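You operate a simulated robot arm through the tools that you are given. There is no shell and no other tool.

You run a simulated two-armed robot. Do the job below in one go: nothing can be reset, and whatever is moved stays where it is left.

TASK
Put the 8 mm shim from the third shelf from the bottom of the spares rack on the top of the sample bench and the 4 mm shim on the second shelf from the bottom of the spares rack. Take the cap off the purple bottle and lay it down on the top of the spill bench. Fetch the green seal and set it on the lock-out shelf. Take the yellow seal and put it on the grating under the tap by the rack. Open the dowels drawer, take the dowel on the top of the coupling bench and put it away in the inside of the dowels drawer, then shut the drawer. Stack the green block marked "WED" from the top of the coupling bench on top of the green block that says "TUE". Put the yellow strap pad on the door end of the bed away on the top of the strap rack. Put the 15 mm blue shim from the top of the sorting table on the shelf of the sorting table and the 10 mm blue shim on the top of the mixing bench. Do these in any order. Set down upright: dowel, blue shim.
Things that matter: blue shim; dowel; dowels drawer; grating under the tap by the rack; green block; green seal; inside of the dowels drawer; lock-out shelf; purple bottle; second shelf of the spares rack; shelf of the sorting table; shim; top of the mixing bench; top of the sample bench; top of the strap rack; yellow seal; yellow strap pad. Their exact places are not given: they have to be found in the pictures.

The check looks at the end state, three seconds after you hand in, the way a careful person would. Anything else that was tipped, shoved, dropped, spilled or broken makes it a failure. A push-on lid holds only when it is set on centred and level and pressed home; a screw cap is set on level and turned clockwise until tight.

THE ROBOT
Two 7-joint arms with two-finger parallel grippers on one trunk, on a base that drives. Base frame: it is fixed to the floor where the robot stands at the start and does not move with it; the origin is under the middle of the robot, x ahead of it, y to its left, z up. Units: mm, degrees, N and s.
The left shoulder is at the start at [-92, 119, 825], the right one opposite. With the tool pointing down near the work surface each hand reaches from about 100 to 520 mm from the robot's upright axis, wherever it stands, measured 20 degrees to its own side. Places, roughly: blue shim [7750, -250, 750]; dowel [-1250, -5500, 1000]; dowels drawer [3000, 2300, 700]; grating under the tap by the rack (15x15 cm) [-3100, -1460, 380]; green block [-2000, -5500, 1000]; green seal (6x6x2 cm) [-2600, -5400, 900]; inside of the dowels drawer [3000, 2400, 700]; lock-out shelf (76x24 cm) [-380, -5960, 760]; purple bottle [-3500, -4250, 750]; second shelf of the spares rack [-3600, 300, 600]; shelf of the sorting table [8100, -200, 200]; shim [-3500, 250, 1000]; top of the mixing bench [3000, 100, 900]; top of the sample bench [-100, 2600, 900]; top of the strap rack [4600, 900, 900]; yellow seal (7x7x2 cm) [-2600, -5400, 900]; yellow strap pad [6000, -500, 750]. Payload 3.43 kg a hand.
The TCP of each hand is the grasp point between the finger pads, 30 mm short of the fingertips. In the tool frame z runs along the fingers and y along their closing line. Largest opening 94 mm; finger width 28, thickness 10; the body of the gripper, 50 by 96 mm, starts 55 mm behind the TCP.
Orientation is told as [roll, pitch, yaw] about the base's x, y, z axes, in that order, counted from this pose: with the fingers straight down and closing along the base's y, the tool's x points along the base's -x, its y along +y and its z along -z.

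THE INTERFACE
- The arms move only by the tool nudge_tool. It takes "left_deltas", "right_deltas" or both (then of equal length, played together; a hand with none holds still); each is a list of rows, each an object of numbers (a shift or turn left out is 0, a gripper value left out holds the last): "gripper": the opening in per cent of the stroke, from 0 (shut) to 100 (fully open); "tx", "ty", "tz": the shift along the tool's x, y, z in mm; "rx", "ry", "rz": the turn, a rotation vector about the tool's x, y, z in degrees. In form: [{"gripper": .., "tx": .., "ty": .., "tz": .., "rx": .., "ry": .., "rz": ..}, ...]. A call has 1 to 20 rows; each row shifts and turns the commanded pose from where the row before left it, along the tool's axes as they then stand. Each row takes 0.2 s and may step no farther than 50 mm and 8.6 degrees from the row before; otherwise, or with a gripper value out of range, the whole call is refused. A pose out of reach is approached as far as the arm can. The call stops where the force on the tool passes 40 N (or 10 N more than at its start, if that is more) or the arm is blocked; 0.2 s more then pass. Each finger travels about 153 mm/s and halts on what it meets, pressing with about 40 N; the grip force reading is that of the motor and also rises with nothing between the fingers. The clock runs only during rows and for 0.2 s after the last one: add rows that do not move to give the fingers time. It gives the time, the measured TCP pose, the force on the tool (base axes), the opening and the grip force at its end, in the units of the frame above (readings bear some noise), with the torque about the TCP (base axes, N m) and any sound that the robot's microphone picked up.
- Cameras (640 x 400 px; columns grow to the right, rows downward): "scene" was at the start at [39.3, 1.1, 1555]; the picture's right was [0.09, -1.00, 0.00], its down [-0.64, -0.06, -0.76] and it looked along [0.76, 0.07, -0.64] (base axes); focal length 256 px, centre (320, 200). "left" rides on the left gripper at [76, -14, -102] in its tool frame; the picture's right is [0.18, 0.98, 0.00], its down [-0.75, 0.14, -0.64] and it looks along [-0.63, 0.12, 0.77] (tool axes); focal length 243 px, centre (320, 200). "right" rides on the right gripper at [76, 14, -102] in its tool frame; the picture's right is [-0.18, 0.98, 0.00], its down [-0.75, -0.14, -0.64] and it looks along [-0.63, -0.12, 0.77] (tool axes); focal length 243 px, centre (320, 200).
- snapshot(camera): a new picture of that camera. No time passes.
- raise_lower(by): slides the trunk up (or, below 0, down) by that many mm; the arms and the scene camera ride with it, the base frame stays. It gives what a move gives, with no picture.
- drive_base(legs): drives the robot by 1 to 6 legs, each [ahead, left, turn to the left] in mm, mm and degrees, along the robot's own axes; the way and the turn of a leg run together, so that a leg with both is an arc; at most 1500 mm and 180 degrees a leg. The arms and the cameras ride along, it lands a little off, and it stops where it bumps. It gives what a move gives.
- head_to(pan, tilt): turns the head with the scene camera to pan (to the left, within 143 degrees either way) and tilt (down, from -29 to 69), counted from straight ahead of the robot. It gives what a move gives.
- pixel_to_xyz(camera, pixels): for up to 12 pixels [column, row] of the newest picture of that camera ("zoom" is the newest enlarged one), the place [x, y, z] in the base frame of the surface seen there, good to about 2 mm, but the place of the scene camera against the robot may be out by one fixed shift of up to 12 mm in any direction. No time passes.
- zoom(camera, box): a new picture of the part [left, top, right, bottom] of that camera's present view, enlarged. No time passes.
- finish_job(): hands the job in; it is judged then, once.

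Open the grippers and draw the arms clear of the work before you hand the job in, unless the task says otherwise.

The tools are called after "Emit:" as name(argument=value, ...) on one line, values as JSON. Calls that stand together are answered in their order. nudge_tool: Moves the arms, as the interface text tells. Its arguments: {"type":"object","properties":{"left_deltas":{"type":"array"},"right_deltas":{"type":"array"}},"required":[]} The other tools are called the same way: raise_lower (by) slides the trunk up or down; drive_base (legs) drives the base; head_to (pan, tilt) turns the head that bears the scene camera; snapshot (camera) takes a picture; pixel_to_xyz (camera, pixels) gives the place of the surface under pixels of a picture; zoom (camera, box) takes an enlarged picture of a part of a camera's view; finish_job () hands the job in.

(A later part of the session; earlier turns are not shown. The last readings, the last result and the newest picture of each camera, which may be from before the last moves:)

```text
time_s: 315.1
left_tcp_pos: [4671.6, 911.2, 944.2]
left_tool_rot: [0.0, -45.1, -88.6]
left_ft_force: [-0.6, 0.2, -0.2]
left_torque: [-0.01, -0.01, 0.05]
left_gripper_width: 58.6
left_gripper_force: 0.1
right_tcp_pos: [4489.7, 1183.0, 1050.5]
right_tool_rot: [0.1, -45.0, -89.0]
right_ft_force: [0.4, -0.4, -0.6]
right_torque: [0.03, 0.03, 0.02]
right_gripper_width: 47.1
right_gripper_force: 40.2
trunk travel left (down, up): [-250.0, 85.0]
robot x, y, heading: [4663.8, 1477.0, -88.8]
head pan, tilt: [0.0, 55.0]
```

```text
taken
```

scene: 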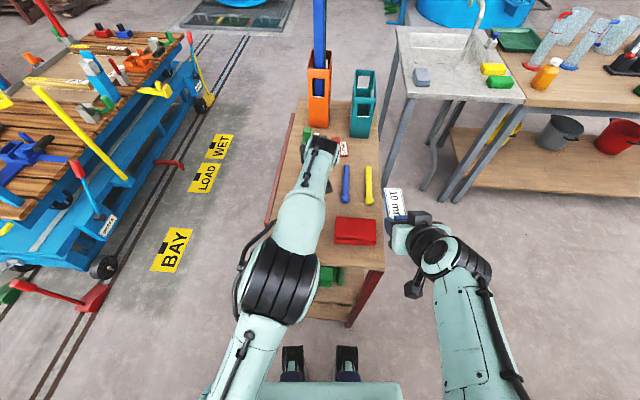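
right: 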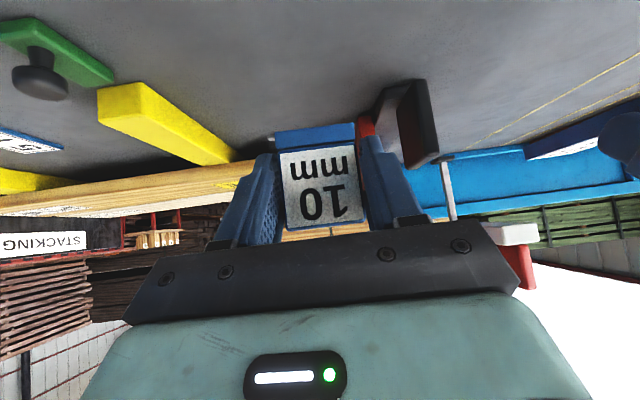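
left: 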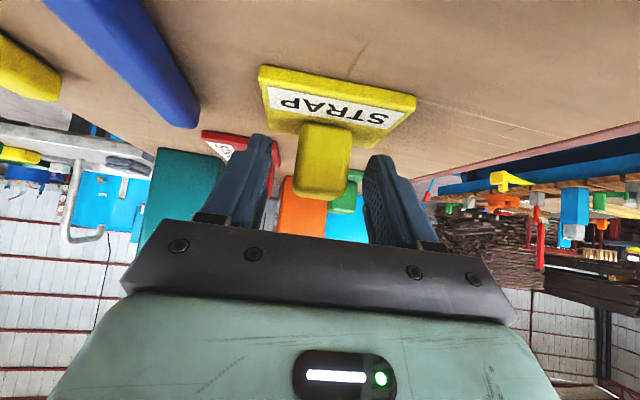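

The pad stands on the rack. I withdraw the left hand up and back, then slide along the lane to the mixing bench.

Emit:
nudge_tool(left_deltas=[{"tz": -20}, {"tz": -40}, {"tz": -40}, {"tz": -40}, {"tz": -40}, {}])

Emit:
snapshot(camera="scene")

Emit:
drive_base(legs=[[0, -850, 0], [0, -850, -1]])

Emit:
head_to(pan=0, tilt=38)

Emit:
snapshot(camera="scene")

```text
time_s: 316.5
left_tcp_pos: [4669.8, 1039.3, 1073.4]
left_tool_rot: [-0.1, -44.9, -88.6]
left_ft_force: [0.0, 0.4, 0.5]
left_torque: [-0.03, 0.05, 0.01]
left_gripper_width: 58.5
left_gripper_force: 0.1
right_tcp_pos: [4490.8, 1182.7, 1049.2]
right_tool_rot: [0.0, -44.8, -88.9]
right_ft_force: [0.6, 0.2, -0.3]
right_torque: [0.06, 0.0, -0.02]
right_gripper_width: 47.3
right_gripper_force: 40.4
trunk travel left (down, up): [-250.0, 85.0]
robot x, y, heading: [4663.0, 1480.6, -88.8]
head pan, tilt: [0.0, 55.0]
```

```text
taken
```

scene: 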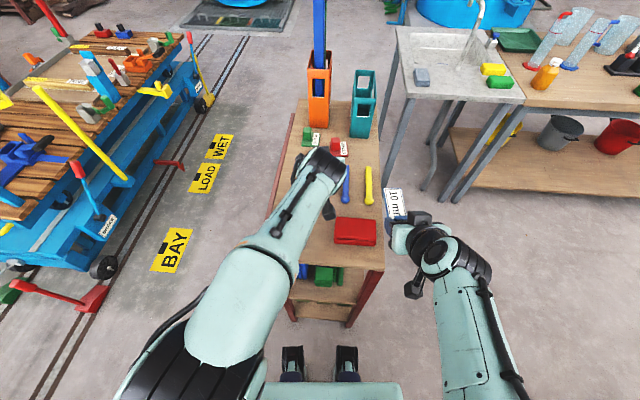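

```text
time_s: 317.3
left_tcp_pos: [4669.2, 1040.9, 1072.1]
left_tool_rot: [0.0, -45.0, -88.8]
left_ft_force: [-1.1, 1.1, 0.5]
left_torque: [-0.01, 0.01, -0.01]
left_gripper_width: 58.2
left_gripper_force: 0.1
right_tcp_pos: [4488.8, 1182.7, 1051.0]
right_tool_rot: [0.1, -44.9, -88.9]
right_ft_force: [0.1, 0.6, -0.5]
right_torque: [0.04, 0.0, 0.0]
right_gripper_width: 47.3
right_gripper_force: 40.5
trunk travel left (down, up): [-250.0, 85.0]
robot x, y, heading: [4662.1, 1480.0, -89.0]
head pan, tilt: [0.0, 55.0]
stopped in leg 1: the robot was blocked; the commanded pose is now the measured one
```

```text
time_s: 318.1
left_tcp_pos: [4668.9, 1040.2, 1072.3]
left_tool_rot: [0.1, -44.8, -88.6]
left_ft_force: [0.3, -0.6, 0.5]
left_torque: [-0.01, 0.0, 0.0]
left_gripper_width: 58.4
left_gripper_force: 0.0
right_tcp_pos: [4491.3, 1182.6, 1050.1]
right_tool_rot: [0.1, -44.8, -88.9]
right_ft_force: [0.4, 0.0, -1.4]
right_torque: [0.01, -0.01, 0.04]
right_gripper_width: 47.2
right_gripper_force: 39.7
trunk travel left (down, up): [-250.0, 85.0]
robot x, y, heading: [4658.7, 1482.4, -88.8]
head pan, tilt: [0.0, 38.0]
```

```text
taken
```

scene: 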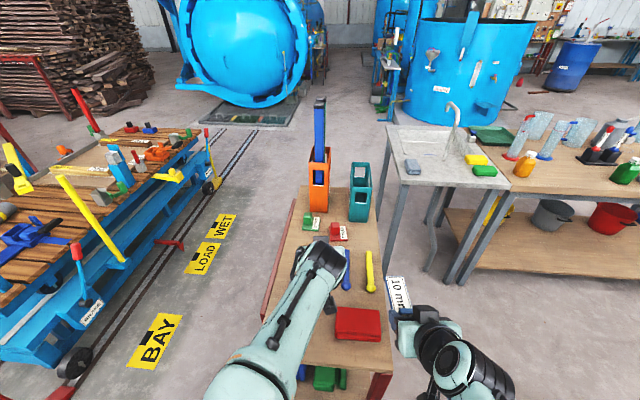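

Blocked to the right as well, so something touches at the right rear. I look there.

Emit:
head_to(pan=-140, tilt=62)

Emit:
snapshot(camera="scene")

Emit:
head_to(pan=140, tilt=62)

Emit:
snapshot(camera="scene")

```text
time_s: 320.3
left_tcp_pos: [4669.7, 1040.1, 1072.1]
left_tool_rot: [0.0, -44.9, -88.8]
left_ft_force: [0.7, -0.8, -0.3]
left_torque: [0.02, -0.02, 0.03]
left_gripper_width: 58.1
left_gripper_force: 0.2
right_tcp_pos: [4490.5, 1183.3, 1050.5]
right_tool_rot: [0.1, -44.9, -88.9]
right_ft_force: [0.9, 0.0, -0.9]
right_torque: [0.05, 0.0, 0.04]
right_gripper_width: 47.2
right_gripper_force: 40.0
trunk travel left (down, up): [-250.0, 85.0]
robot x, y, heading: [4662.4, 1479.8, -88.9]
head pan, tilt: [-140.0, 62.0]
```

```text
taken
```

scene: 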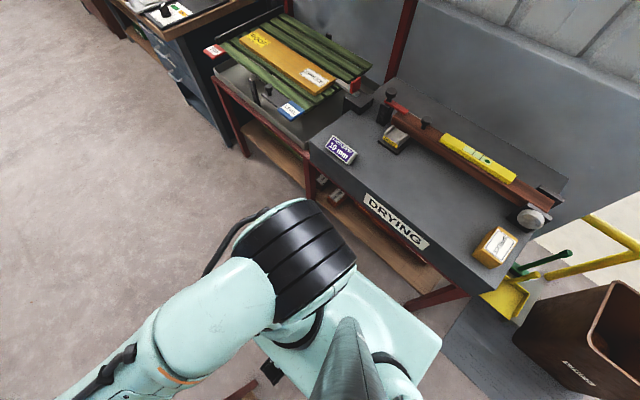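

```text
time_s: 324.2
left_tcp_pos: [4669.8, 1039.5, 1072.3]
left_tool_rot: [0.0, -44.9, -88.7]
left_ft_force: [-0.4, -0.3, -0.3]
left_torque: [-0.04, 0.04, 0.0]
left_gripper_width: 58.5
left_gripper_force: 0.1
right_tcp_pos: [4489.7, 1182.5, 1050.6]
right_tool_rot: [0.1, -44.8, -88.8]
right_ft_force: [0.1, 0.6, -0.7]
right_torque: [0.01, 0.0, -0.02]
right_gripper_width: 47.3
right_gripper_force: 40.4
trunk travel left (down, up): [-250.0, 85.0]
robot x, y, heading: [4661.1, 1482.6, -88.6]
head pan, tilt: [140.0, 62.0]
```

```text
taken
```

scene: 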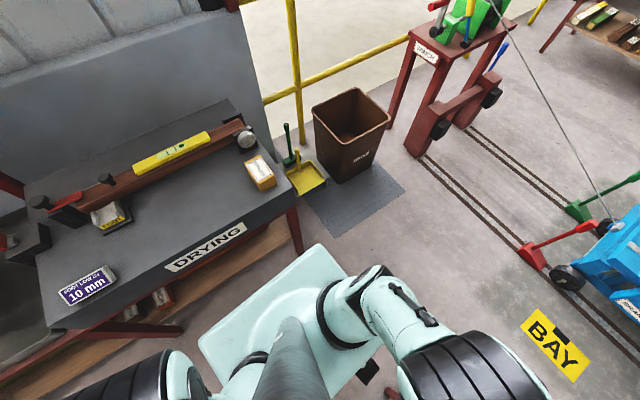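

I measure the torso's rear edge against the bench front.

Emit:
pixel_to_xyz(camera="scene", pixels=[[330, 250], [210, 340], [270, 290], [175, 290], [100, 322], [246, 245], [300, 230], [200, 340], [60, 325], [330, 270]])

```text
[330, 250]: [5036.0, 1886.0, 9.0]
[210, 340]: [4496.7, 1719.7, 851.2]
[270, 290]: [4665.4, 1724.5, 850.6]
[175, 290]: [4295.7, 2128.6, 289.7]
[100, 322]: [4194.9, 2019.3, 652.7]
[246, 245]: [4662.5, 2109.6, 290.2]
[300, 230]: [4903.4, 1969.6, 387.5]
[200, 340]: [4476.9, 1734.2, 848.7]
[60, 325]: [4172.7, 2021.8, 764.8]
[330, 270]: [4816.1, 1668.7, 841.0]
```

The torso has 290 mm to the bench, so the cause is unclear. I test moving left (the way I came) by 60 mm.

Emit:
drive_base(legs=[[0, 60, 0]])

Emit:
head_to(pan=-100, tilt=69)

Emit:
snapshot(camera="scene")

```text
time_s: 325.6
left_tcp_pos: [4727.9, 1044.1, 1072.2]
left_tool_rot: [-0.1, -44.9, -88.8]
left_ft_force: [-0.5, 0.4, -0.5]
left_torque: [0.0, -0.01, 0.0]
left_gripper_width: 58.3
left_gripper_force: 0.0
right_tcp_pos: [4549.9, 1185.9, 1049.7]
right_tool_rot: [0.1, -44.9, -89.1]
right_ft_force: [0.5, 0.2, 0.1]
right_torque: [0.02, -0.02, 0.0]
right_gripper_width: 47.2
right_gripper_force: 40.0
trunk travel left (down, up): [-250.0, 85.0]
robot x, y, heading: [4721.2, 1487.0, -88.7]
head pan, tilt: [140.0, 62.0]
stopped in leg 1: the robot was blocked; the commanded pose is now the measured one
```

```text
time_s: 328.9
left_tcp_pos: [4728.3, 1043.2, 1072.7]
left_tool_rot: [0.1, -44.9, -88.7]
left_ft_force: [0.0, 0.1, 0.1]
left_torque: [-0.02, -0.02, 0.01]
left_gripper_width: 58.1
left_gripper_force: 0.1
right_tcp_pos: [4549.3, 1186.2, 1051.0]
right_tool_rot: [0.1, -44.9, -89.0]
right_ft_force: [0.6, -0.2, -0.7]
right_torque: [0.02, -0.01, 0.0]
right_gripper_width: 47.3
right_gripper_force: 39.5
trunk travel left (down, up): [-250.0, 85.0]
robot x, y, heading: [4717.8, 1480.2, -89.3]
head pan, tilt: [-100.0, 68.8]
```

```text
taken
```

scene: 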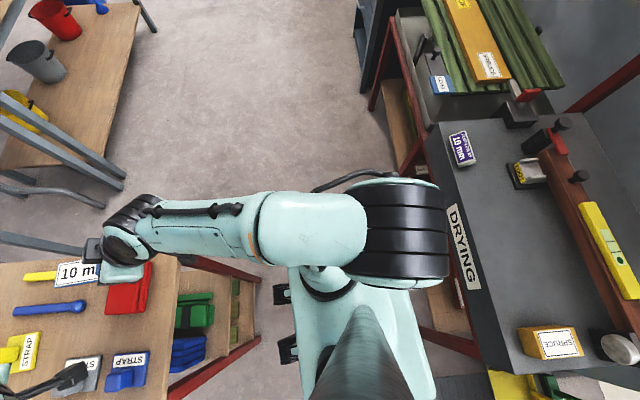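

I query the rack's feet and bench legs nearest to the base.

Emit:
pixel_to_xyz(camera="scene", pixels=[[258, 278], [255, 342], [475, 350], [430, 330], [280, 295], [285, 345], [265, 290], [270, 315], [440, 300], [410, 150], [260, 260], [450, 380]])

Emit:
zoom(camera="scene", box=[220, 230, 480, 400])

```text
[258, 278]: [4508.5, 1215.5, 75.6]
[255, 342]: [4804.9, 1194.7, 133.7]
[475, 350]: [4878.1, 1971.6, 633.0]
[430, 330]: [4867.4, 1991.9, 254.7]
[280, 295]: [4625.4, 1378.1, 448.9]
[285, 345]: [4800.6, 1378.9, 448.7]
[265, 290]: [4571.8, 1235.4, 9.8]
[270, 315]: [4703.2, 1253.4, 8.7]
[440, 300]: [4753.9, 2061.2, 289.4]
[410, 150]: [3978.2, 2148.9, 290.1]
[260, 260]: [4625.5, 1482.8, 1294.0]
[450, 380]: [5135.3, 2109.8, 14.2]
```

```text
2.35 times, centred on (350, 315) of scene
```

zoom: 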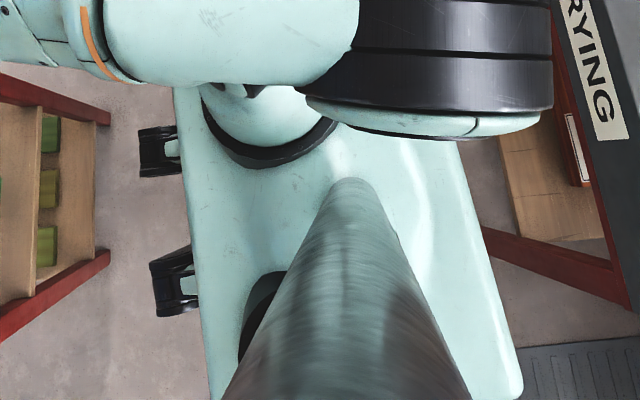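

No visible contact at floor level. I draw the left hand further up and back, then retry a small move to the left.

Emit:
nudge_tool(left_deltas=[{"tx": 20, "tz": -35, "ty": 15}, {"tx": 20, "tz": -35, "ty": 15}, {"tx": 10, "tz": -25, "ty": 15}, {}], right_deltas=[{"tx": -20, "tz": -20}, {"tx": -20, "tz": -20}, {}, {}])

Emit:
drive_base(legs=[[-30, 0, 0]])

Emit:
drive_base(legs=[[0, -100, 0]])

```text
time_s: 329.9
left_tcp_pos: [4771.3, 1145.0, 1103.1]
left_tool_rot: [0.0, -44.8, -88.8]
left_ft_force: [0.9, 0.8, 0.5]
left_torque: [-0.01, 0.02, 0.02]
left_gripper_width: 58.4
left_gripper_force: 0.1
right_tcp_pos: [4548.7, 1186.0, 1106.6]
right_tool_rot: [0.2, -44.8, -89.1]
right_ft_force: [-1.0, 0.3, -0.7]
right_torque: [0.03, -0.01, 0.0]
right_gripper_width: 47.4
right_gripper_force: 39.9
trunk travel left (down, up): [-250.0, 85.0]
robot x, y, heading: [4724.6, 1480.3, -88.8]
head pan, tilt: [-100.0, 68.8]
```

```text
time_s: 330.8
left_tcp_pos: [4771.2, 1174.6, 1103.4]
left_tool_rot: [0.0, -44.9, -88.7]
left_ft_force: [0.7, 0.3, 0.9]
left_torque: [-0.01, -0.02, -0.02]
left_gripper_width: 58.2
left_gripper_force: 0.0
right_tcp_pos: [4547.0, 1215.8, 1106.6]
right_tool_rot: [0.1, -44.8, -89.2]
right_ft_force: [0.4, 0.3, -0.6]
right_torque: [0.01, 0.0, 0.01]
right_gripper_width: 47.6
right_gripper_force: 40.2
trunk travel left (down, up): [-250.0, 85.0]
robot x, y, heading: [4722.7, 1511.5, -88.9]
head pan, tilt: [-100.0, 68.8]
```

```text
time_s: 332.3
left_tcp_pos: [4670.3, 1173.2, 1103.8]
left_tool_rot: [0.0, -44.8, -88.9]
left_ft_force: [0.0, 0.5, 0.0]
left_torque: [0.01, -0.01, 0.0]
left_gripper_width: 58.1
left_gripper_force: 0.1
right_tcp_pos: [4447.8, 1213.0, 1106.5]
right_tool_rot: [0.1, -44.8, -89.2]
right_ft_force: [-0.8, 0.4, 0.2]
right_torque: [0.04, 0.0, -0.01]
right_gripper_width: 47.3
right_gripper_force: 40.1
trunk travel left (down, up): [-250.0, 85.0]
robot x, y, heading: [4621.5, 1510.6, -89.3]
head pan, tilt: [-100.0, 68.8]
```

Backing 30 mm freed it: the base front needs about 280 mm to obstacles. I now slide right along the lane to the mixing bench.

Emit:
drive_base(legs=[[0, -850, 0], [0, -850, 0]])

Emit:
head_to(pan=0, tilt=38)

Emit:
snapshot(camera="scene")

```text
time_s: 334.5
left_tcp_pos: [4577.7, 1174.9, 1103.1]
left_tool_rot: [0.1, -44.8, -88.7]
left_ft_force: [-1.9, 0.7, -0.3]
left_torque: [-0.02, -0.04, 0.03]
left_gripper_width: 58.2
left_gripper_force: 0.2
right_tcp_pos: [4355.0, 1215.6, 1105.3]
right_tool_rot: [0.1, -44.8, -89.0]
right_ft_force: [-1.6, 0.2, -0.5]
right_torque: [0.05, -0.01, 0.0]
right_gripper_width: 47.4
right_gripper_force: 40.2
trunk travel left (down, up): [-250.0, 85.0]
robot x, y, heading: [4527.1, 1513.4, -88.8]
head pan, tilt: [-100.0, 68.8]
stopped in leg 1: the robot was blocked; the commanded pose is now the measured one
```

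```text
time_s: 336.3
left_tcp_pos: [4581.3, 1174.9, 1103.6]
left_tool_rot: [0.0, -44.7, -88.5]
left_ft_force: [0.6, -0.8, 1.0]
left_torque: [-0.01, 0.0, 0.0]
left_gripper_width: 58.4
left_gripper_force: 0.0
right_tcp_pos: [4356.1, 1215.3, 1106.1]
right_tool_rot: [0.1, -44.7, -88.9]
right_ft_force: [-0.4, -0.7, -1.3]
right_torque: [0.05, 0.0, -0.01]
right_gripper_width: 46.9
right_gripper_force: 40.2
trunk travel left (down, up): [-250.0, 85.0]
robot x, y, heading: [4529.0, 1513.6, -88.9]
head pan, tilt: [0.0, 38.0]
```

```text
taken
```

scene: 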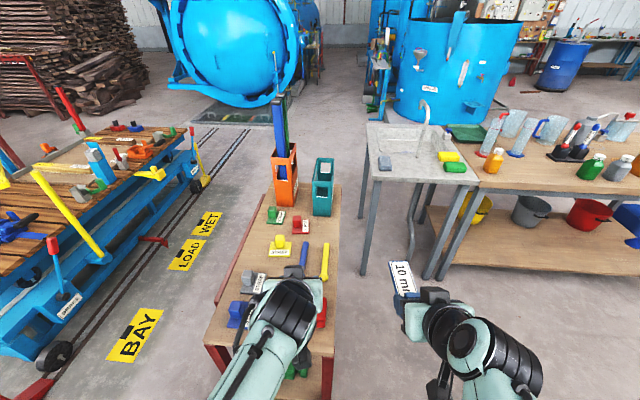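

The yellow pad stands well on the rack (279,243). The drive was blocked again at x ≈ 4527; I look right and down for the cause.

Emit:
head_to(pan=-60, tilt=65)

Emit:
snapshot(camera="scene")

Emit:
head_to(pan=-120, tilt=50)

Emit:
snapshot(camera="scene")

```text
time_s: 337.6
left_tcp_pos: [4579.7, 1174.3, 1103.6]
left_tool_rot: [0.0, -44.7, -88.6]
left_ft_force: [1.2, 0.4, 0.0]
left_torque: [-0.01, -0.01, 0.02]
left_gripper_width: 58.3
left_gripper_force: 0.1
right_tcp_pos: [4356.9, 1214.9, 1106.5]
right_tool_rot: [0.1, -44.7, -88.9]
right_ft_force: [0.2, -0.5, -0.3]
right_torque: [0.03, 0.02, 0.02]
right_gripper_width: 47.5
right_gripper_force: 39.7
trunk travel left (down, up): [-250.0, 85.0]
robot x, y, heading: [4528.6, 1511.9, -88.6]
head pan, tilt: [-60.0, 65.0]
```

```text
taken
```

scene: 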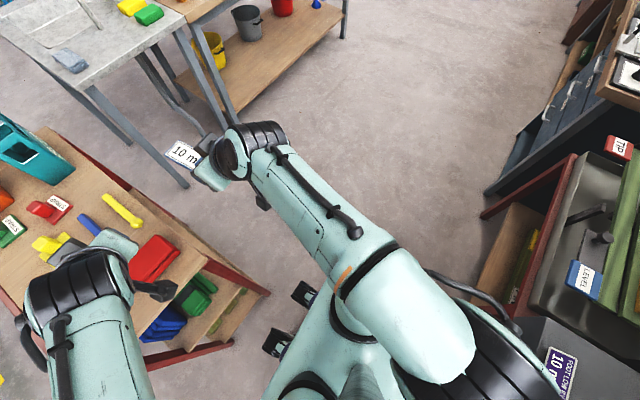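

```text
time_s: 338.9
left_tcp_pos: [4579.5, 1175.5, 1104.3]
left_tool_rot: [0.0, -44.8, -88.6]
left_ft_force: [0.7, -0.4, 0.3]
left_torque: [0.0, 0.01, 0.04]
left_gripper_width: 58.2
left_gripper_force: 0.1
right_tcp_pos: [4356.4, 1215.0, 1106.1]
right_tool_rot: [0.1, -44.9, -88.9]
right_ft_force: [0.8, 0.2, -0.5]
right_torque: [0.02, 0.03, 0.0]
right_gripper_width: 47.3
right_gripper_force: 40.1
trunk travel left (down, up): [-250.0, 85.0]
robot x, y, heading: [4529.2, 1513.3, -88.8]
head pan, tilt: [-120.0, 50.0]
```

```text
taken
```

scene: 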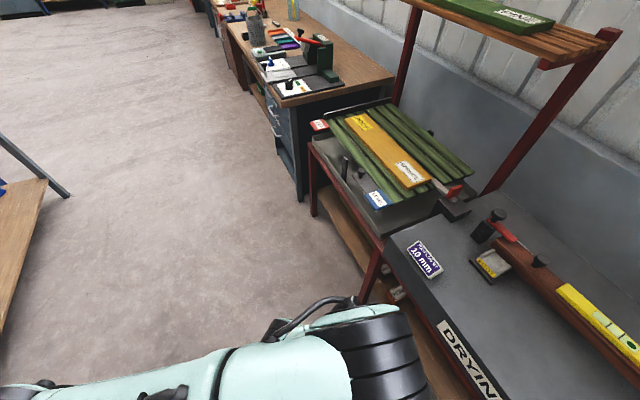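

The floor to the right is clear, so it must be the base front near the rack leg. I back 80 mm further and slide right again.

Emit:
drive_base(legs=[[-80, 0, 0]])

Emit:
drive_base(legs=[[0, -400, 0]])

```text
time_s: 339.9
left_tcp_pos: [4578.0, 1254.1, 1104.2]
left_tool_rot: [-0.1, -44.7, -88.6]
left_ft_force: [-0.7, -0.2, 0.2]
left_torque: [0.02, -0.01, 0.02]
left_gripper_width: 58.3
left_gripper_force: 0.1
right_tcp_pos: [4355.0, 1294.9, 1107.4]
right_tool_rot: [0.1, -44.8, -88.8]
right_ft_force: [-0.6, 0.5, -0.6]
right_torque: [0.03, 0.02, 0.0]
right_gripper_width: 47.4
right_gripper_force: 40.0
trunk travel left (down, up): [-250.0, 85.0]
robot x, y, heading: [4528.0, 1585.5, -88.9]
head pan, tilt: [-120.0, 50.0]
```

```text
time_s: 344.0
left_tcp_pos: [4178.6, 1245.7, 1103.5]
left_tool_rot: [-0.1, -44.8, -88.3]
left_ft_force: [0.3, 0.9, -0.4]
left_torque: [0.0, -0.03, -0.02]
left_gripper_width: 58.3
left_gripper_force: 0.2
right_tcp_pos: [3956.6, 1284.1, 1107.0]
right_tool_rot: [0.1, -44.8, -88.6]
right_ft_force: [-0.7, 0.5, -1.0]
right_torque: [-0.01, 0.01, -0.03]
right_gripper_width: 47.4
right_gripper_force: 40.2
trunk travel left (down, up): [-250.0, 85.0]
robot x, y, heading: [4126.3, 1578.4, -88.6]
head pan, tilt: [-120.0, 50.0]
```

Free now. I continue 1180 mm right and look at the mixing bench.

Emit:
drive_base(legs=[[200, -1180, -1.4]])

Emit:
head_to(pan=0, tilt=35)

Emit:
snapshot(camera="scene")

```text
time_s: 354.7
left_tcp_pos: [2991.0, 1025.0, 1103.5]
left_tool_rot: [0.0, -44.8, -89.0]
left_ft_force: [0.3, 0.6, 0.4]
left_torque: [-0.01, 0.03, -0.04]
left_gripper_width: 58.2
left_gripper_force: 0.0
right_tcp_pos: [2769.3, 1065.7, 1106.1]
right_tool_rot: [0.1, -44.9, -89.4]
right_ft_force: [1.2, -0.9, -1.3]
right_torque: [0.01, 0.04, 0.03]
right_gripper_width: 47.5
right_gripper_force: 39.9
trunk travel left (down, up): [-250.0, 85.0]
robot x, y, heading: [2946.0, 1361.2, -89.5]
head pan, tilt: [-120.0, 50.0]
```

```text
time_s: 356.7
left_tcp_pos: [2993.3, 1024.6, 1102.7]
left_tool_rot: [-0.1, -44.8, -89.0]
left_ft_force: [-0.7, -0.5, 0.8]
left_torque: [0.0, 0.0, -0.01]
left_gripper_width: 58.1
left_gripper_force: 0.0
right_tcp_pos: [2769.6, 1066.3, 1107.1]
right_tool_rot: [0.1, -44.7, -89.4]
right_ft_force: [-0.2, 0.2, -1.3]
right_torque: [0.06, 0.02, 0.02]
right_gripper_width: 47.3
right_gripper_force: 39.7
trunk travel left (down, up): [-250.0, 85.0]
robot x, y, heading: [2940.6, 1361.4, -89.5]
head pan, tilt: [0.0, 35.0]
```

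```text
taken
```

scene: 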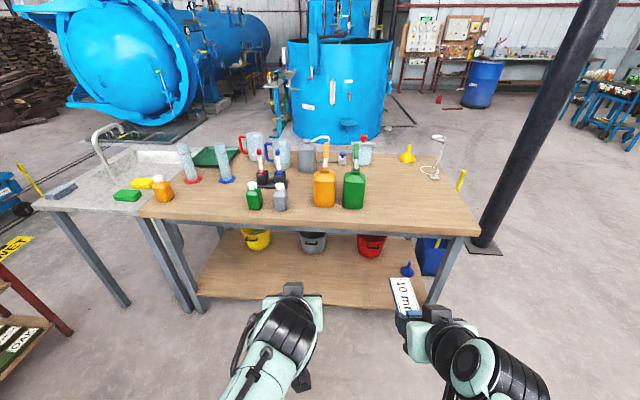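

The mixing bench's right part is free around (415,205). I measure it.

Emit:
pixel_to_xyz(camera="scene", pixels=[[415, 205], [415, 222], [475, 228], [400, 228], [385, 200], [440, 200], [365, 200], [150, 215], [200, 300], [430, 300]])

```text
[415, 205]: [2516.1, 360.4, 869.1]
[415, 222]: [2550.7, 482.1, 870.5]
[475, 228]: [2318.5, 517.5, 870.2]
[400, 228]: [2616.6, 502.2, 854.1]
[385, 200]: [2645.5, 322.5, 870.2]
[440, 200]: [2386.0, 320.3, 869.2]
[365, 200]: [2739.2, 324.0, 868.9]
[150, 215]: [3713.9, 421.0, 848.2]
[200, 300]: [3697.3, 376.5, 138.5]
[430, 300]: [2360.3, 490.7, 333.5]
```

Surface ≈ 860 true, front edge y ≈ 500. I drive so the right hand faces (2520, 430) and lower it to above the bench.

Emit:
drive_base(legs=[[400, -250, -0.5]])

Emit:
nudge_tool(right_deltas=[{"tx": -7.3, "tz": 38}, {"tx": -7.3, "tz": 38}, {"tx": -7.3, "tz": 38}, {"tx": -7.3, "tz": 38}, {"tx": -7.3, "tz": 38}, {"tx": -7.3, "tz": 38}, {}])

Emit:
snapshot(camera="right")

Emit:
pixel_to_xyz(camera="right", pixels=[[320, 60], [320, 100], [220, 80], [420, 80], [300, 125], [350, 125], [320, 145], [320, 200]])

```text
time_s: 359.5
left_tcp_pos: [2735.0, 626.3, 1102.4]
left_tool_rot: [-0.1, -44.7, -89.8]
left_ft_force: [-0.5, 0.0, 0.7]
left_torque: [0.01, 0.03, 0.01]
left_gripper_width: 58.2
left_gripper_force: 0.0
right_tcp_pos: [2512.7, 671.1, 1106.1]
right_tool_rot: [0.2, -44.8, -90.2]
right_ft_force: [0.2, -0.1, -1.0]
right_torque: [0.03, 0.02, -0.01]
right_gripper_width: 47.4
right_gripper_force: 39.9
trunk travel left (down, up): [-250.0, 85.0]
robot x, y, heading: [2688.6, 959.7, -90.0]
head pan, tilt: [0.0, 35.0]
```

```text
time_s: 361.1
left_tcp_pos: [2736.9, 626.0, 1104.3]
left_tool_rot: [-0.1, -44.8, -89.8]
left_ft_force: [0.1, 0.8, 0.2]
left_torque: [-0.01, -0.02, 0.02]
left_gripper_width: 58.3
left_gripper_force: 0.1
right_tcp_pos: [2514.0, 479.9, 975.4]
right_tool_rot: [0.0, -44.8, -90.1]
right_ft_force: [-0.8, 0.1, -1.3]
right_torque: [0.05, 0.02, 0.0]
right_gripper_width: 47.0
right_gripper_force: 39.8
trunk travel left (down, up): [-250.0, 85.0]
robot x, y, heading: [2691.3, 964.4, -90.0]
head pan, tilt: [0.0, 35.0]
```

```text
taken
```

right: 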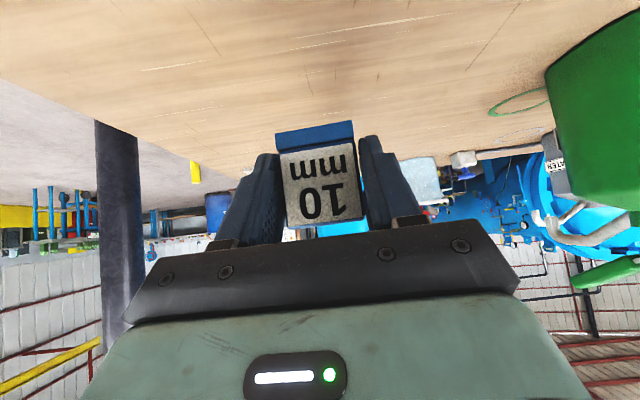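

```text
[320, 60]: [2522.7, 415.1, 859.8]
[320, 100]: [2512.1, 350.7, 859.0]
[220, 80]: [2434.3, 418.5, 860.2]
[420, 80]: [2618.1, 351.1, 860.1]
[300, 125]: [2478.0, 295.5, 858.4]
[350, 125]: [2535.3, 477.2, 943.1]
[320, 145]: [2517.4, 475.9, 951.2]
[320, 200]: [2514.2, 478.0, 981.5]
```

Surface z ≈ 859.7. I move 45 mm forward and 70 mm down, then feel for the bench.

Emit:
nudge_tool(right_deltas=[{"tx": 5.9, "tz": 27.1}, {"tx": 5.9, "tz": 27.1}, {"tx": 5.9, "tz": 27.1}, {}, {"tx": 3.5, "tz": 3.5}, {"tx": 2.5, "tz": 2.5}, {}])

Emit:
nudge_tool(right_deltas=[{"tx": 0.8, "tz": 0.8}, {}])

Emit:
nudge_tool(right_deltas=[{"tx": 0.7, "tz": 0.7}, {}])

```text
time_s: 362.7
left_tcp_pos: [2736.5, 626.3, 1103.6]
left_tool_rot: [-0.1, -44.8, -89.8]
left_ft_force: [0.4, -0.1, -1.1]
left_torque: [0.02, -0.03, 0.0]
left_gripper_width: 58.7
left_gripper_force: 0.1
right_tcp_pos: [2514.4, 435.2, 896.4]
right_tool_rot: [0.1, -44.8, -90.1]
right_ft_force: [0.1, -0.8, 2.3]
right_torque: [-0.42, 0.02, 0.05]
right_gripper_width: 47.1
right_gripper_force: 39.8
trunk travel left (down, up): [-250.0, 85.0]
robot x, y, heading: [2691.4, 965.2, -90.0]
head pan, tilt: [0.0, 35.0]
```

```text
time_s: 363.3
left_tcp_pos: [2736.6, 626.3, 1102.9]
left_tool_rot: [-0.1, -44.8, -89.8]
left_ft_force: [-0.1, 0.7, -0.6]
left_torque: [0.02, -0.02, 0.01]
left_gripper_width: 58.4
left_gripper_force: 0.1
right_tcp_pos: [2512.7, 434.8, 895.7]
right_tool_rot: [-0.1, -45.0, -90.1]
right_ft_force: [2.0, -1.5, 7.0]
right_torque: [-0.89, -0.09, 0.19]
right_gripper_width: 47.2
right_gripper_force: 40.0
trunk travel left (down, up): [-250.0, 85.0]
robot x, y, heading: [2691.4, 959.6, -89.9]
head pan, tilt: [0.0, 35.0]
```

```text
time_s: 363.9
left_tcp_pos: [2736.1, 626.1, 1103.2]
left_tool_rot: [-0.2, -44.9, -89.8]
left_ft_force: [-0.2, -0.4, 0.5]
left_torque: [0.03, -0.02, 0.02]
left_gripper_width: 57.9
left_gripper_force: 0.1
right_tcp_pos: [2513.4, 436.2, 894.5]
right_tool_rot: [0.2, -44.9, -90.2]
right_ft_force: [1.4, -0.2, 9.3]
right_torque: [-1.17, -0.01, 0.06]
right_gripper_width: 46.9
right_gripper_force: 40.1
trunk travel left (down, up): [-250.0, 85.0]
robot x, y, heading: [2692.3, 961.8, -90.2]
head pan, tilt: [0.0, 35.0]
```

The base tip touches first (9 N); the shim is seated within a millimetre. I open.

Emit:
nudge_tool(right_deltas=[{"gripper": 54}, {"gripper": 60}, {"gripper": 75}, {"gripper": 85}, {}])

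Emit:
snapshot(camera="right")

Emit:
nudge_tool(right_deltas=[{"tz": -20}, {"tz": -35}, {"tz": -35}, {"tz": -30}, {}])

Emit:
snapshot(camera="right")

```text
time_s: 365.1
left_tcp_pos: [2736.4, 626.7, 1103.5]
left_tool_rot: [-0.1, -44.8, -89.8]
left_ft_force: [0.4, 0.8, 0.4]
left_torque: [0.01, 0.01, 0.01]
left_gripper_width: 58.2
left_gripper_force: 0.1
right_tcp_pos: [2513.3, 434.6, 894.2]
right_tool_rot: [0.2, -44.8, -90.2]
right_ft_force: [-0.4, -0.6, -0.1]
right_torque: [-0.01, 0.01, -0.02]
right_gripper_width: 79.9
right_gripper_force: 0.1
trunk travel left (down, up): [-250.0, 85.0]
robot x, y, heading: [2693.8, 965.3, -89.9]
head pan, tilt: [0.0, 35.0]
```

```text
taken
```

right: 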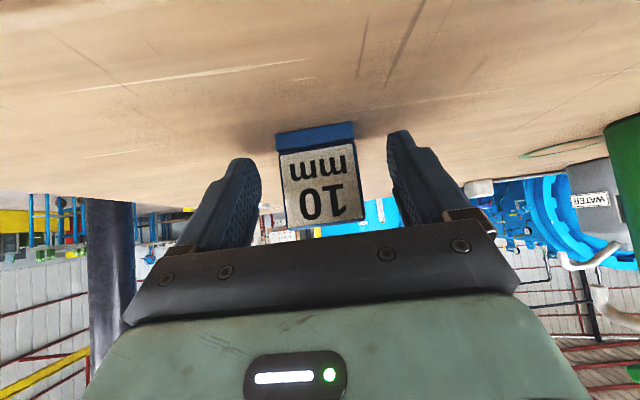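

```text
time_s: 366.3
left_tcp_pos: [2735.4, 625.5, 1103.6]
left_tool_rot: [0.0, -44.8, -89.7]
left_ft_force: [0.4, -0.6, 0.4]
left_torque: [-0.01, 0.04, -0.02]
left_gripper_width: 58.2
left_gripper_force: 0.1
right_tcp_pos: [2513.8, 519.5, 978.1]
right_tool_rot: [0.0, -44.7, -90.2]
right_ft_force: [0.6, 0.7, 0.0]
right_torque: [0.03, -0.01, -0.01]
right_gripper_width: 79.6
right_gripper_force: 0.0
trunk travel left (down, up): [-250.0, 85.0]
robot x, y, heading: [2694.7, 965.4, -90.2]
head pan, tilt: [0.0, 35.0]
```

```text
taken
```

right: 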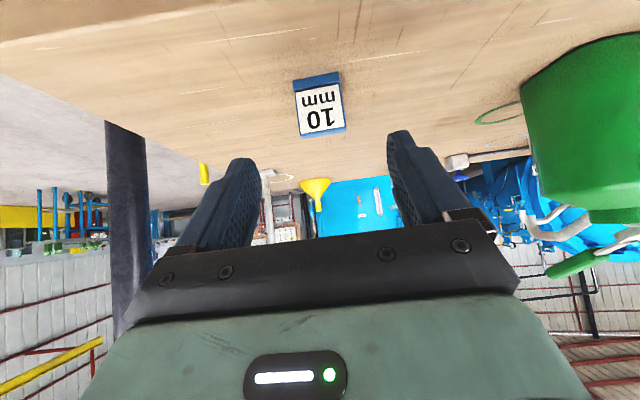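

The 10 mm shim stands on the mixing bench. Next is the coupling-bench area at y ≈ -5500; I back off and drive west past the column.

Emit:
drive_base(legs=[[-150, 0, 0], [0, -1200, 0], [0, -1200, 0]])

Emit:
nudge_tool(right_deltas=[{"tx": 20, "tz": -30}, {"tx": 20, "tz": -30}, {"tx": 20, "tz": -30}, {"tx": 10, "tz": -30}, {}], left_deltas=[{"ty": 20}, {"ty": 20}, {"ty": 20}, {}, {}])

Emit:
head_to(pan=0, tilt=12)

Emit:
snapshot(camera="scene")

```text
time_s: 388.4
left_tcp_pos: [343.2, 726.7, 1102.9]
left_tool_rot: [-0.1, -44.8, -88.5]
left_ft_force: [-0.1, 0.5, 0.4]
left_torque: [0.0, -0.02, -0.02]
left_gripper_width: 58.4
left_gripper_force: 0.1
right_tcp_pos: [123.7, 614.4, 978.7]
right_tool_rot: [0.2, -44.8, -88.8]
right_ft_force: [0.1, 0.0, 0.6]
right_torque: [0.02, 0.01, 0.0]
right_gripper_width: 79.7
right_gripper_force: 0.1
trunk travel left (down, up): [-250.0, 85.0]
robot x, y, heading: [288.9, 1064.0, -88.3]
head pan, tilt: [0.0, 35.0]
```

```text
time_s: 389.6
left_tcp_pos: [401.4, 727.0, 1103.6]
left_tool_rot: [0.0, -44.8, -88.5]
left_ft_force: [-0.9, 0.1, 0.5]
left_torque: [-0.02, -0.01, 0.03]
left_gripper_width: 58.1
left_gripper_force: 0.0
right_tcp_pos: [119.8, 747.4, 1015.2]
right_tool_rot: [0.2, -44.9, -88.8]
right_ft_force: [0.2, -0.2, -1.4]
right_torque: [-0.03, -0.01, -0.03]
right_gripper_width: 80.0
right_gripper_force: 0.0
trunk travel left (down, up): [-250.0, 85.0]
robot x, y, heading: [292.2, 1062.4, -88.5]
head pan, tilt: [0.0, 35.0]
```

```text
time_s: 390.5
left_tcp_pos: [402.0, 728.7, 1104.1]
left_tool_rot: [-0.1, -44.8, -88.3]
left_ft_force: [1.1, 0.8, 0.9]
left_torque: [-0.03, 0.01, 0.01]
left_gripper_width: 58.4
left_gripper_force: 0.1
right_tcp_pos: [120.0, 745.5, 1015.1]
right_tool_rot: [0.1, -44.8, -88.8]
right_ft_force: [-0.3, 1.1, 0.4]
right_torque: [0.0, -0.04, 0.02]
right_gripper_width: 79.8
right_gripper_force: 0.0
trunk travel left (down, up): [-250.0, 85.0]
robot x, y, heading: [290.9, 1063.6, -88.5]
head pan, tilt: [0.0, 12.0]
```

```text
taken
```

scene: 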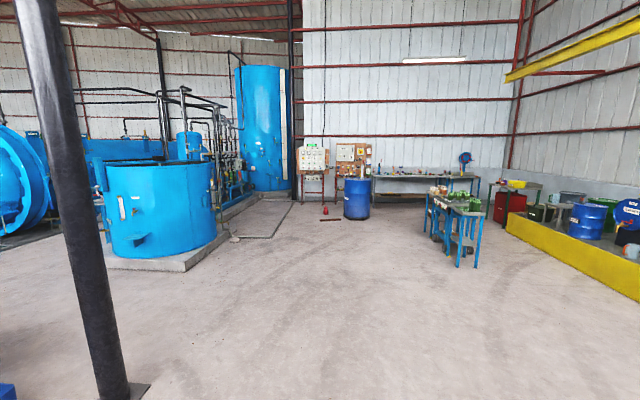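

Emit:
pixel_to_xyz(camera="scene", pixels=[[357, 218], [382, 205], [470, 265], [430, 230], [475, 195], [325, 218], [340, 200], [500, 190], [445, 240], [640, 295], [515, 235], [425, 175]])

Emit:
zoom(camera="scene", box=[290, 130, 560, 280])

```text
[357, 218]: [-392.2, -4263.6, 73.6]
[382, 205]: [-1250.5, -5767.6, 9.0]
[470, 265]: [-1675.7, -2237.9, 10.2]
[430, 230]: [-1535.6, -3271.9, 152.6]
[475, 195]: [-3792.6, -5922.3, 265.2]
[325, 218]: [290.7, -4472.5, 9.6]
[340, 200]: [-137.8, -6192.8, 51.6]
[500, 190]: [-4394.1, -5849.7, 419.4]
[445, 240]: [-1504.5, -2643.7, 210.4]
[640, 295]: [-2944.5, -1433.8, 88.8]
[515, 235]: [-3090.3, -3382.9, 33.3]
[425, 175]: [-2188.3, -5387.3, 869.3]
```

```text
2.37 times, centred on (425, 205) of scene
```

zoom: 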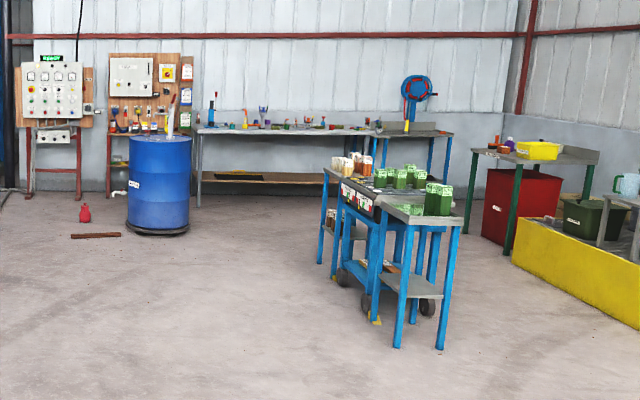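

The coupling bench is against the far wall, the barrel at (-392,-4264) and a cart at x < -1500. I drive down the gap at x ≈ -880.

Emit:
drive_base(legs=[[0, 0, -1.5], [1400, -400, 0], [1400, -400, 0], [1400, -370, 0], [800, 0, 0]])

Emit:
head_to(pan=0, tilt=22)

Emit:
snapshot(camera="scene")

Emit:
head_to(pan=-45, tilt=22)

Emit:
snapshot(camera="scene")

```text
time_s: 415.5
left_tcp_pos: [-653.4, -4283.3, 1103.4]
left_tool_rot: [0.0, -44.8, -88.5]
left_ft_force: [0.0, -0.5, -0.3]
left_torque: [0.0, 0.01, 0.0]
left_gripper_width: 58.3
left_gripper_force: 0.1
right_tcp_pos: [-934.9, -4263.2, 1014.0]
right_tool_rot: [0.1, -44.9, -88.9]
right_ft_force: [0.1, 0.5, 0.0]
right_torque: [0.02, 0.01, 0.04]
right_gripper_width: 79.8
right_gripper_force: 0.2
trunk travel left (down, up): [-250.0, 85.0]
robot x, y, heading: [-762.4, -3947.8, -88.9]
head pan, tilt: [0.0, 12.0]
```

```text
time_s: 416.2
left_tcp_pos: [-654.6, -4284.7, 1104.6]
left_tool_rot: [-0.1, -44.8, -88.5]
left_ft_force: [0.6, 0.8, -0.2]
left_torque: [0.02, 0.05, -0.02]
left_gripper_width: 58.0
left_gripper_force: 0.0
right_tcp_pos: [-935.3, -4263.8, 1015.5]
right_tool_rot: [0.2, -44.8, -88.9]
right_ft_force: [0.0, 0.4, -0.8]
right_torque: [0.02, 0.0, 0.03]
right_gripper_width: 79.8
right_gripper_force: 0.1
trunk travel left (down, up): [-250.0, 85.0]
robot x, y, heading: [-762.6, -3948.4, -88.9]
head pan, tilt: [0.0, 22.0]
```

```text
taken
```

scene: 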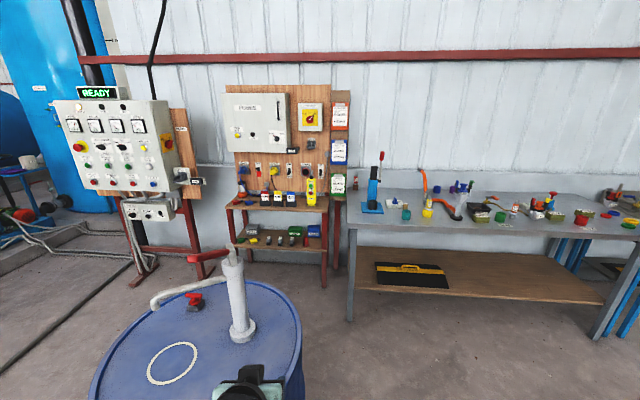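

```text
time_s: 417.4
left_tcp_pos: [-654.5, -4284.4, 1104.3]
left_tool_rot: [0.0, -44.8, -88.6]
left_ft_force: [0.0, -0.2, -0.4]
left_torque: [0.02, 0.02, 0.0]
left_gripper_width: 58.0
left_gripper_force: 0.1
right_tcp_pos: [-935.6, -4263.9, 1015.9]
right_tool_rot: [0.1, -44.8, -88.9]
right_ft_force: [0.0, 0.1, 0.1]
right_torque: [0.01, 0.0, 0.01]
right_gripper_width: 80.0
right_gripper_force: 0.0
trunk travel left (down, up): [-250.0, 85.0]
robot x, y, heading: [-766.9, -3945.8, -88.5]
head pan, tilt: [-45.0, 22.0]
```

```text
taken
```

scene: 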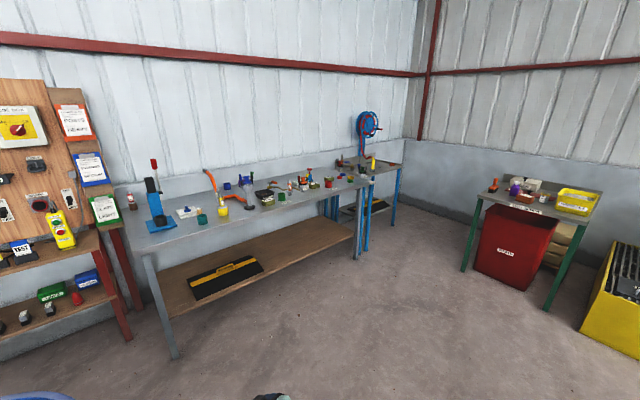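

The left hand is close above the barrel, so I slide right first. I also measure the coupling bench edges.

Emit:
pixel_to_xyz(camera="scene", pixels=[[150, 252], [340, 195], [395, 168], [200, 218], [240, 207], [285, 190], [175, 355], [120, 240], [470, 265], [545, 305], [205, 300], [520, 205]])

Emit:
drive_base(legs=[[0, -650, -1.2]])

Emit:
head_to(pan=0, tilt=28)

Emit:
snapshot(camera="scene")

```text
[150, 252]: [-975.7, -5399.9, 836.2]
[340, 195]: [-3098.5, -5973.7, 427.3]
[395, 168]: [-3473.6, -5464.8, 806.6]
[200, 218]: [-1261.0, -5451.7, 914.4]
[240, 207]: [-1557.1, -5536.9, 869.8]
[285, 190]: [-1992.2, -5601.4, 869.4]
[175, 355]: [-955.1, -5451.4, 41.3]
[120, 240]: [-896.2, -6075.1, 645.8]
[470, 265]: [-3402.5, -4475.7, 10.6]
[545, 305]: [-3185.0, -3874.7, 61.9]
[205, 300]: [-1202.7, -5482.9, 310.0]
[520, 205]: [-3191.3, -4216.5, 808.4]
```

```text
time_s: 423.6
left_tcp_pos: [-1321.3, -4290.1, 1103.8]
left_tool_rot: [-0.1, -44.8, -90.6]
left_ft_force: [0.2, 0.0, -0.3]
left_torque: [-0.05, -0.02, -0.02]
left_gripper_width: 58.4
left_gripper_force: 0.1
right_tcp_pos: [-1602.2, -4259.4, 1014.1]
right_tool_rot: [0.1, -44.8, -90.9]
right_ft_force: [0.7, 0.4, -0.4]
right_torque: [-0.04, -0.03, -0.02]
right_gripper_width: 79.9
right_gripper_force: 0.0
trunk travel left (down, up): [-250.0, 85.0]
robot x, y, heading: [-1420.2, -3950.9, -90.9]
head pan, tilt: [-45.0, 22.0]
```

```text
time_s: 424.7
left_tcp_pos: [-1320.9, -4290.6, 1103.4]
left_tool_rot: [-0.1, -44.8, -90.6]
left_ft_force: [0.5, -0.4, -0.2]
left_torque: [-0.03, 0.01, -0.01]
left_gripper_width: 58.5
left_gripper_force: 0.1
right_tcp_pos: [-1602.7, -4261.2, 1015.4]
right_tool_rot: [0.1, -44.8, -90.9]
right_ft_force: [-0.4, 0.0, -0.5]
right_torque: [-0.01, -0.01, 0.0]
right_gripper_width: 80.0
right_gripper_force: 0.0
trunk travel left (down, up): [-250.0, 85.0]
robot x, y, heading: [-1420.9, -3950.5, -90.9]
head pan, tilt: [0.0, 28.0]
```

```text
taken
```

scene: 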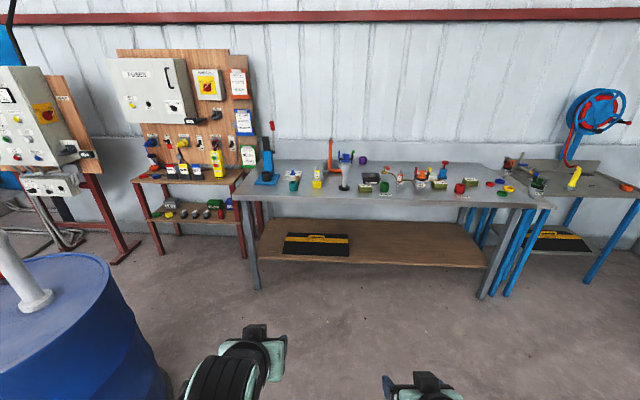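

I drive 550 mm closer and zoom on the bench items.

Emit:
drive_base(legs=[[550, -150, 0.9]])

Emit:
head_to(pan=0, tilt=30)

Emit:
snapshot(camera="scene")

Emit:
zoom(camera="scene", box=[180, 130, 400, 230])

Emit:
zoom(camera="scene", box=[380, 130, 600, 230])

```text
time_s: 427.9
left_tcp_pos: [-1461.9, -4824.8, 1103.8]
left_tool_rot: [-0.1, -44.9, -88.9]
left_ft_force: [-1.1, 0.3, -0.5]
left_torque: [-0.01, 0.0, 0.01]
left_gripper_width: 58.5
left_gripper_force: 0.1
right_tcp_pos: [-1743.3, -4803.5, 1013.8]
right_tool_rot: [0.0, -44.8, -89.2]
right_ft_force: [0.5, -0.5, -0.1]
right_torque: [0.0, -0.03, 0.02]
right_gripper_width: 80.0
right_gripper_force: 0.1
trunk travel left (down, up): [-250.0, 85.0]
robot x, y, heading: [-1568.9, -4487.5, -89.2]
head pan, tilt: [0.0, 28.0]
```

```text
time_s: 428.5
left_tcp_pos: [-1462.3, -4825.2, 1105.2]
left_tool_rot: [-0.1, -44.8, -88.9]
left_ft_force: [-0.1, -0.1, 0.8]
left_torque: [-0.01, -0.03, -0.01]
left_gripper_width: 58.1
left_gripper_force: 0.0
right_tcp_pos: [-1744.6, -4802.4, 1015.0]
right_tool_rot: [0.0, -44.8, -89.3]
right_ft_force: [-0.8, -0.3, 0.4]
right_torque: [0.03, 0.01, 0.01]
right_gripper_width: 79.9
right_gripper_force: 0.1
trunk travel left (down, up): [-250.0, 85.0]
robot x, y, heading: [-1575.7, -4488.6, -89.2]
head pan, tilt: [0.0, 30.0]
```

```text
taken
```

scene: 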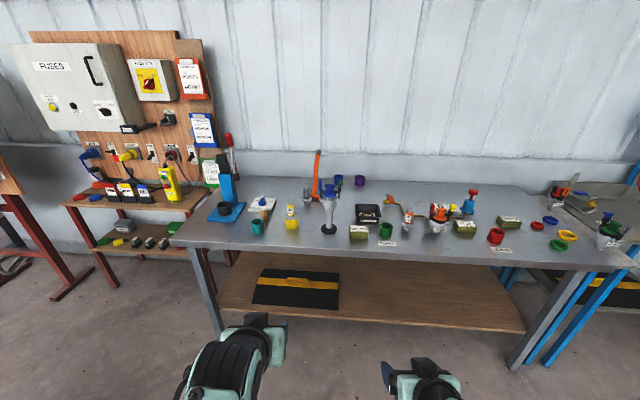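

```text
2.91 times, centred on (290, 180) of scene
```

zoom: 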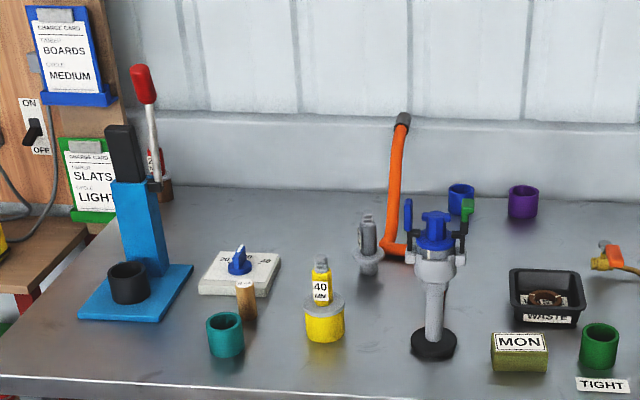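

```text
2.91 times, centred on (490, 180) of scene
```

zoom: 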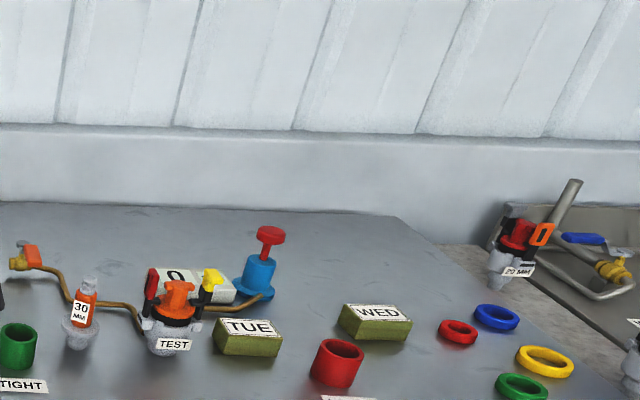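

Found: dowel (zoom 247,300 of the first), WED and TUE blocks, and the ring seals red/blue/yellow/green. I measure them.

Emit:
pixel_to_xyz(camera="zoom", pixels=[[375, 320], [370, 335], [248, 330], [245, 345], [522, 387], [545, 361], [497, 317], [458, 333], [500, 387], [545, 388], [515, 361], [574, 362]])

Emit:
zoom(camera="scene", box=[240, 180, 310, 250])

Emit:
pixel_to_xyz(camera="scene", pixels=[[265, 202], [265, 212], [257, 225], [290, 205], [220, 240], [600, 265]])

```text
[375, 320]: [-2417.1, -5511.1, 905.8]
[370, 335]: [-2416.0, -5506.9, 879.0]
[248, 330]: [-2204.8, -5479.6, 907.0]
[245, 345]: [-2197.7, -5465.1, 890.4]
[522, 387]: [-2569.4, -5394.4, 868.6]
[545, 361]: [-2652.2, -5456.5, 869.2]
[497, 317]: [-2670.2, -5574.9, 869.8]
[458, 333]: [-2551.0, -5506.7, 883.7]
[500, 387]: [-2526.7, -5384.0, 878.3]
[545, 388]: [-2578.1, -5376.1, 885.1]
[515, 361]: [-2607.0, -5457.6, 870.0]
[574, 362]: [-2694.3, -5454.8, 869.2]
```

```text
5.71 times, centred on (275, 215) of scene
```

zoom: 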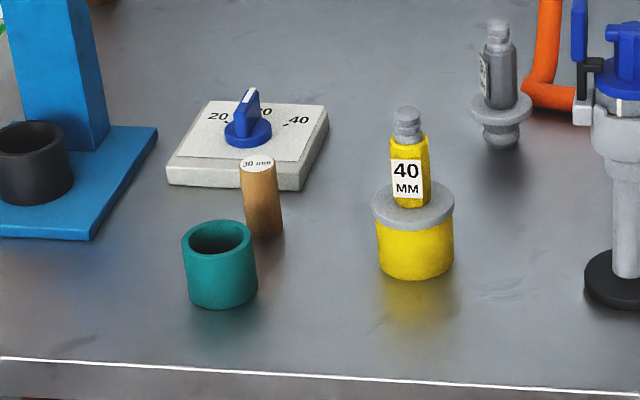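

```text
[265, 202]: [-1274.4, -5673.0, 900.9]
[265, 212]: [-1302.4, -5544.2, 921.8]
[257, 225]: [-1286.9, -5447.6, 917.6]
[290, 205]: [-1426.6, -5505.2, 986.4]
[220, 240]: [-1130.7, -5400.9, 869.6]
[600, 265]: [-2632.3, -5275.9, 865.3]
```

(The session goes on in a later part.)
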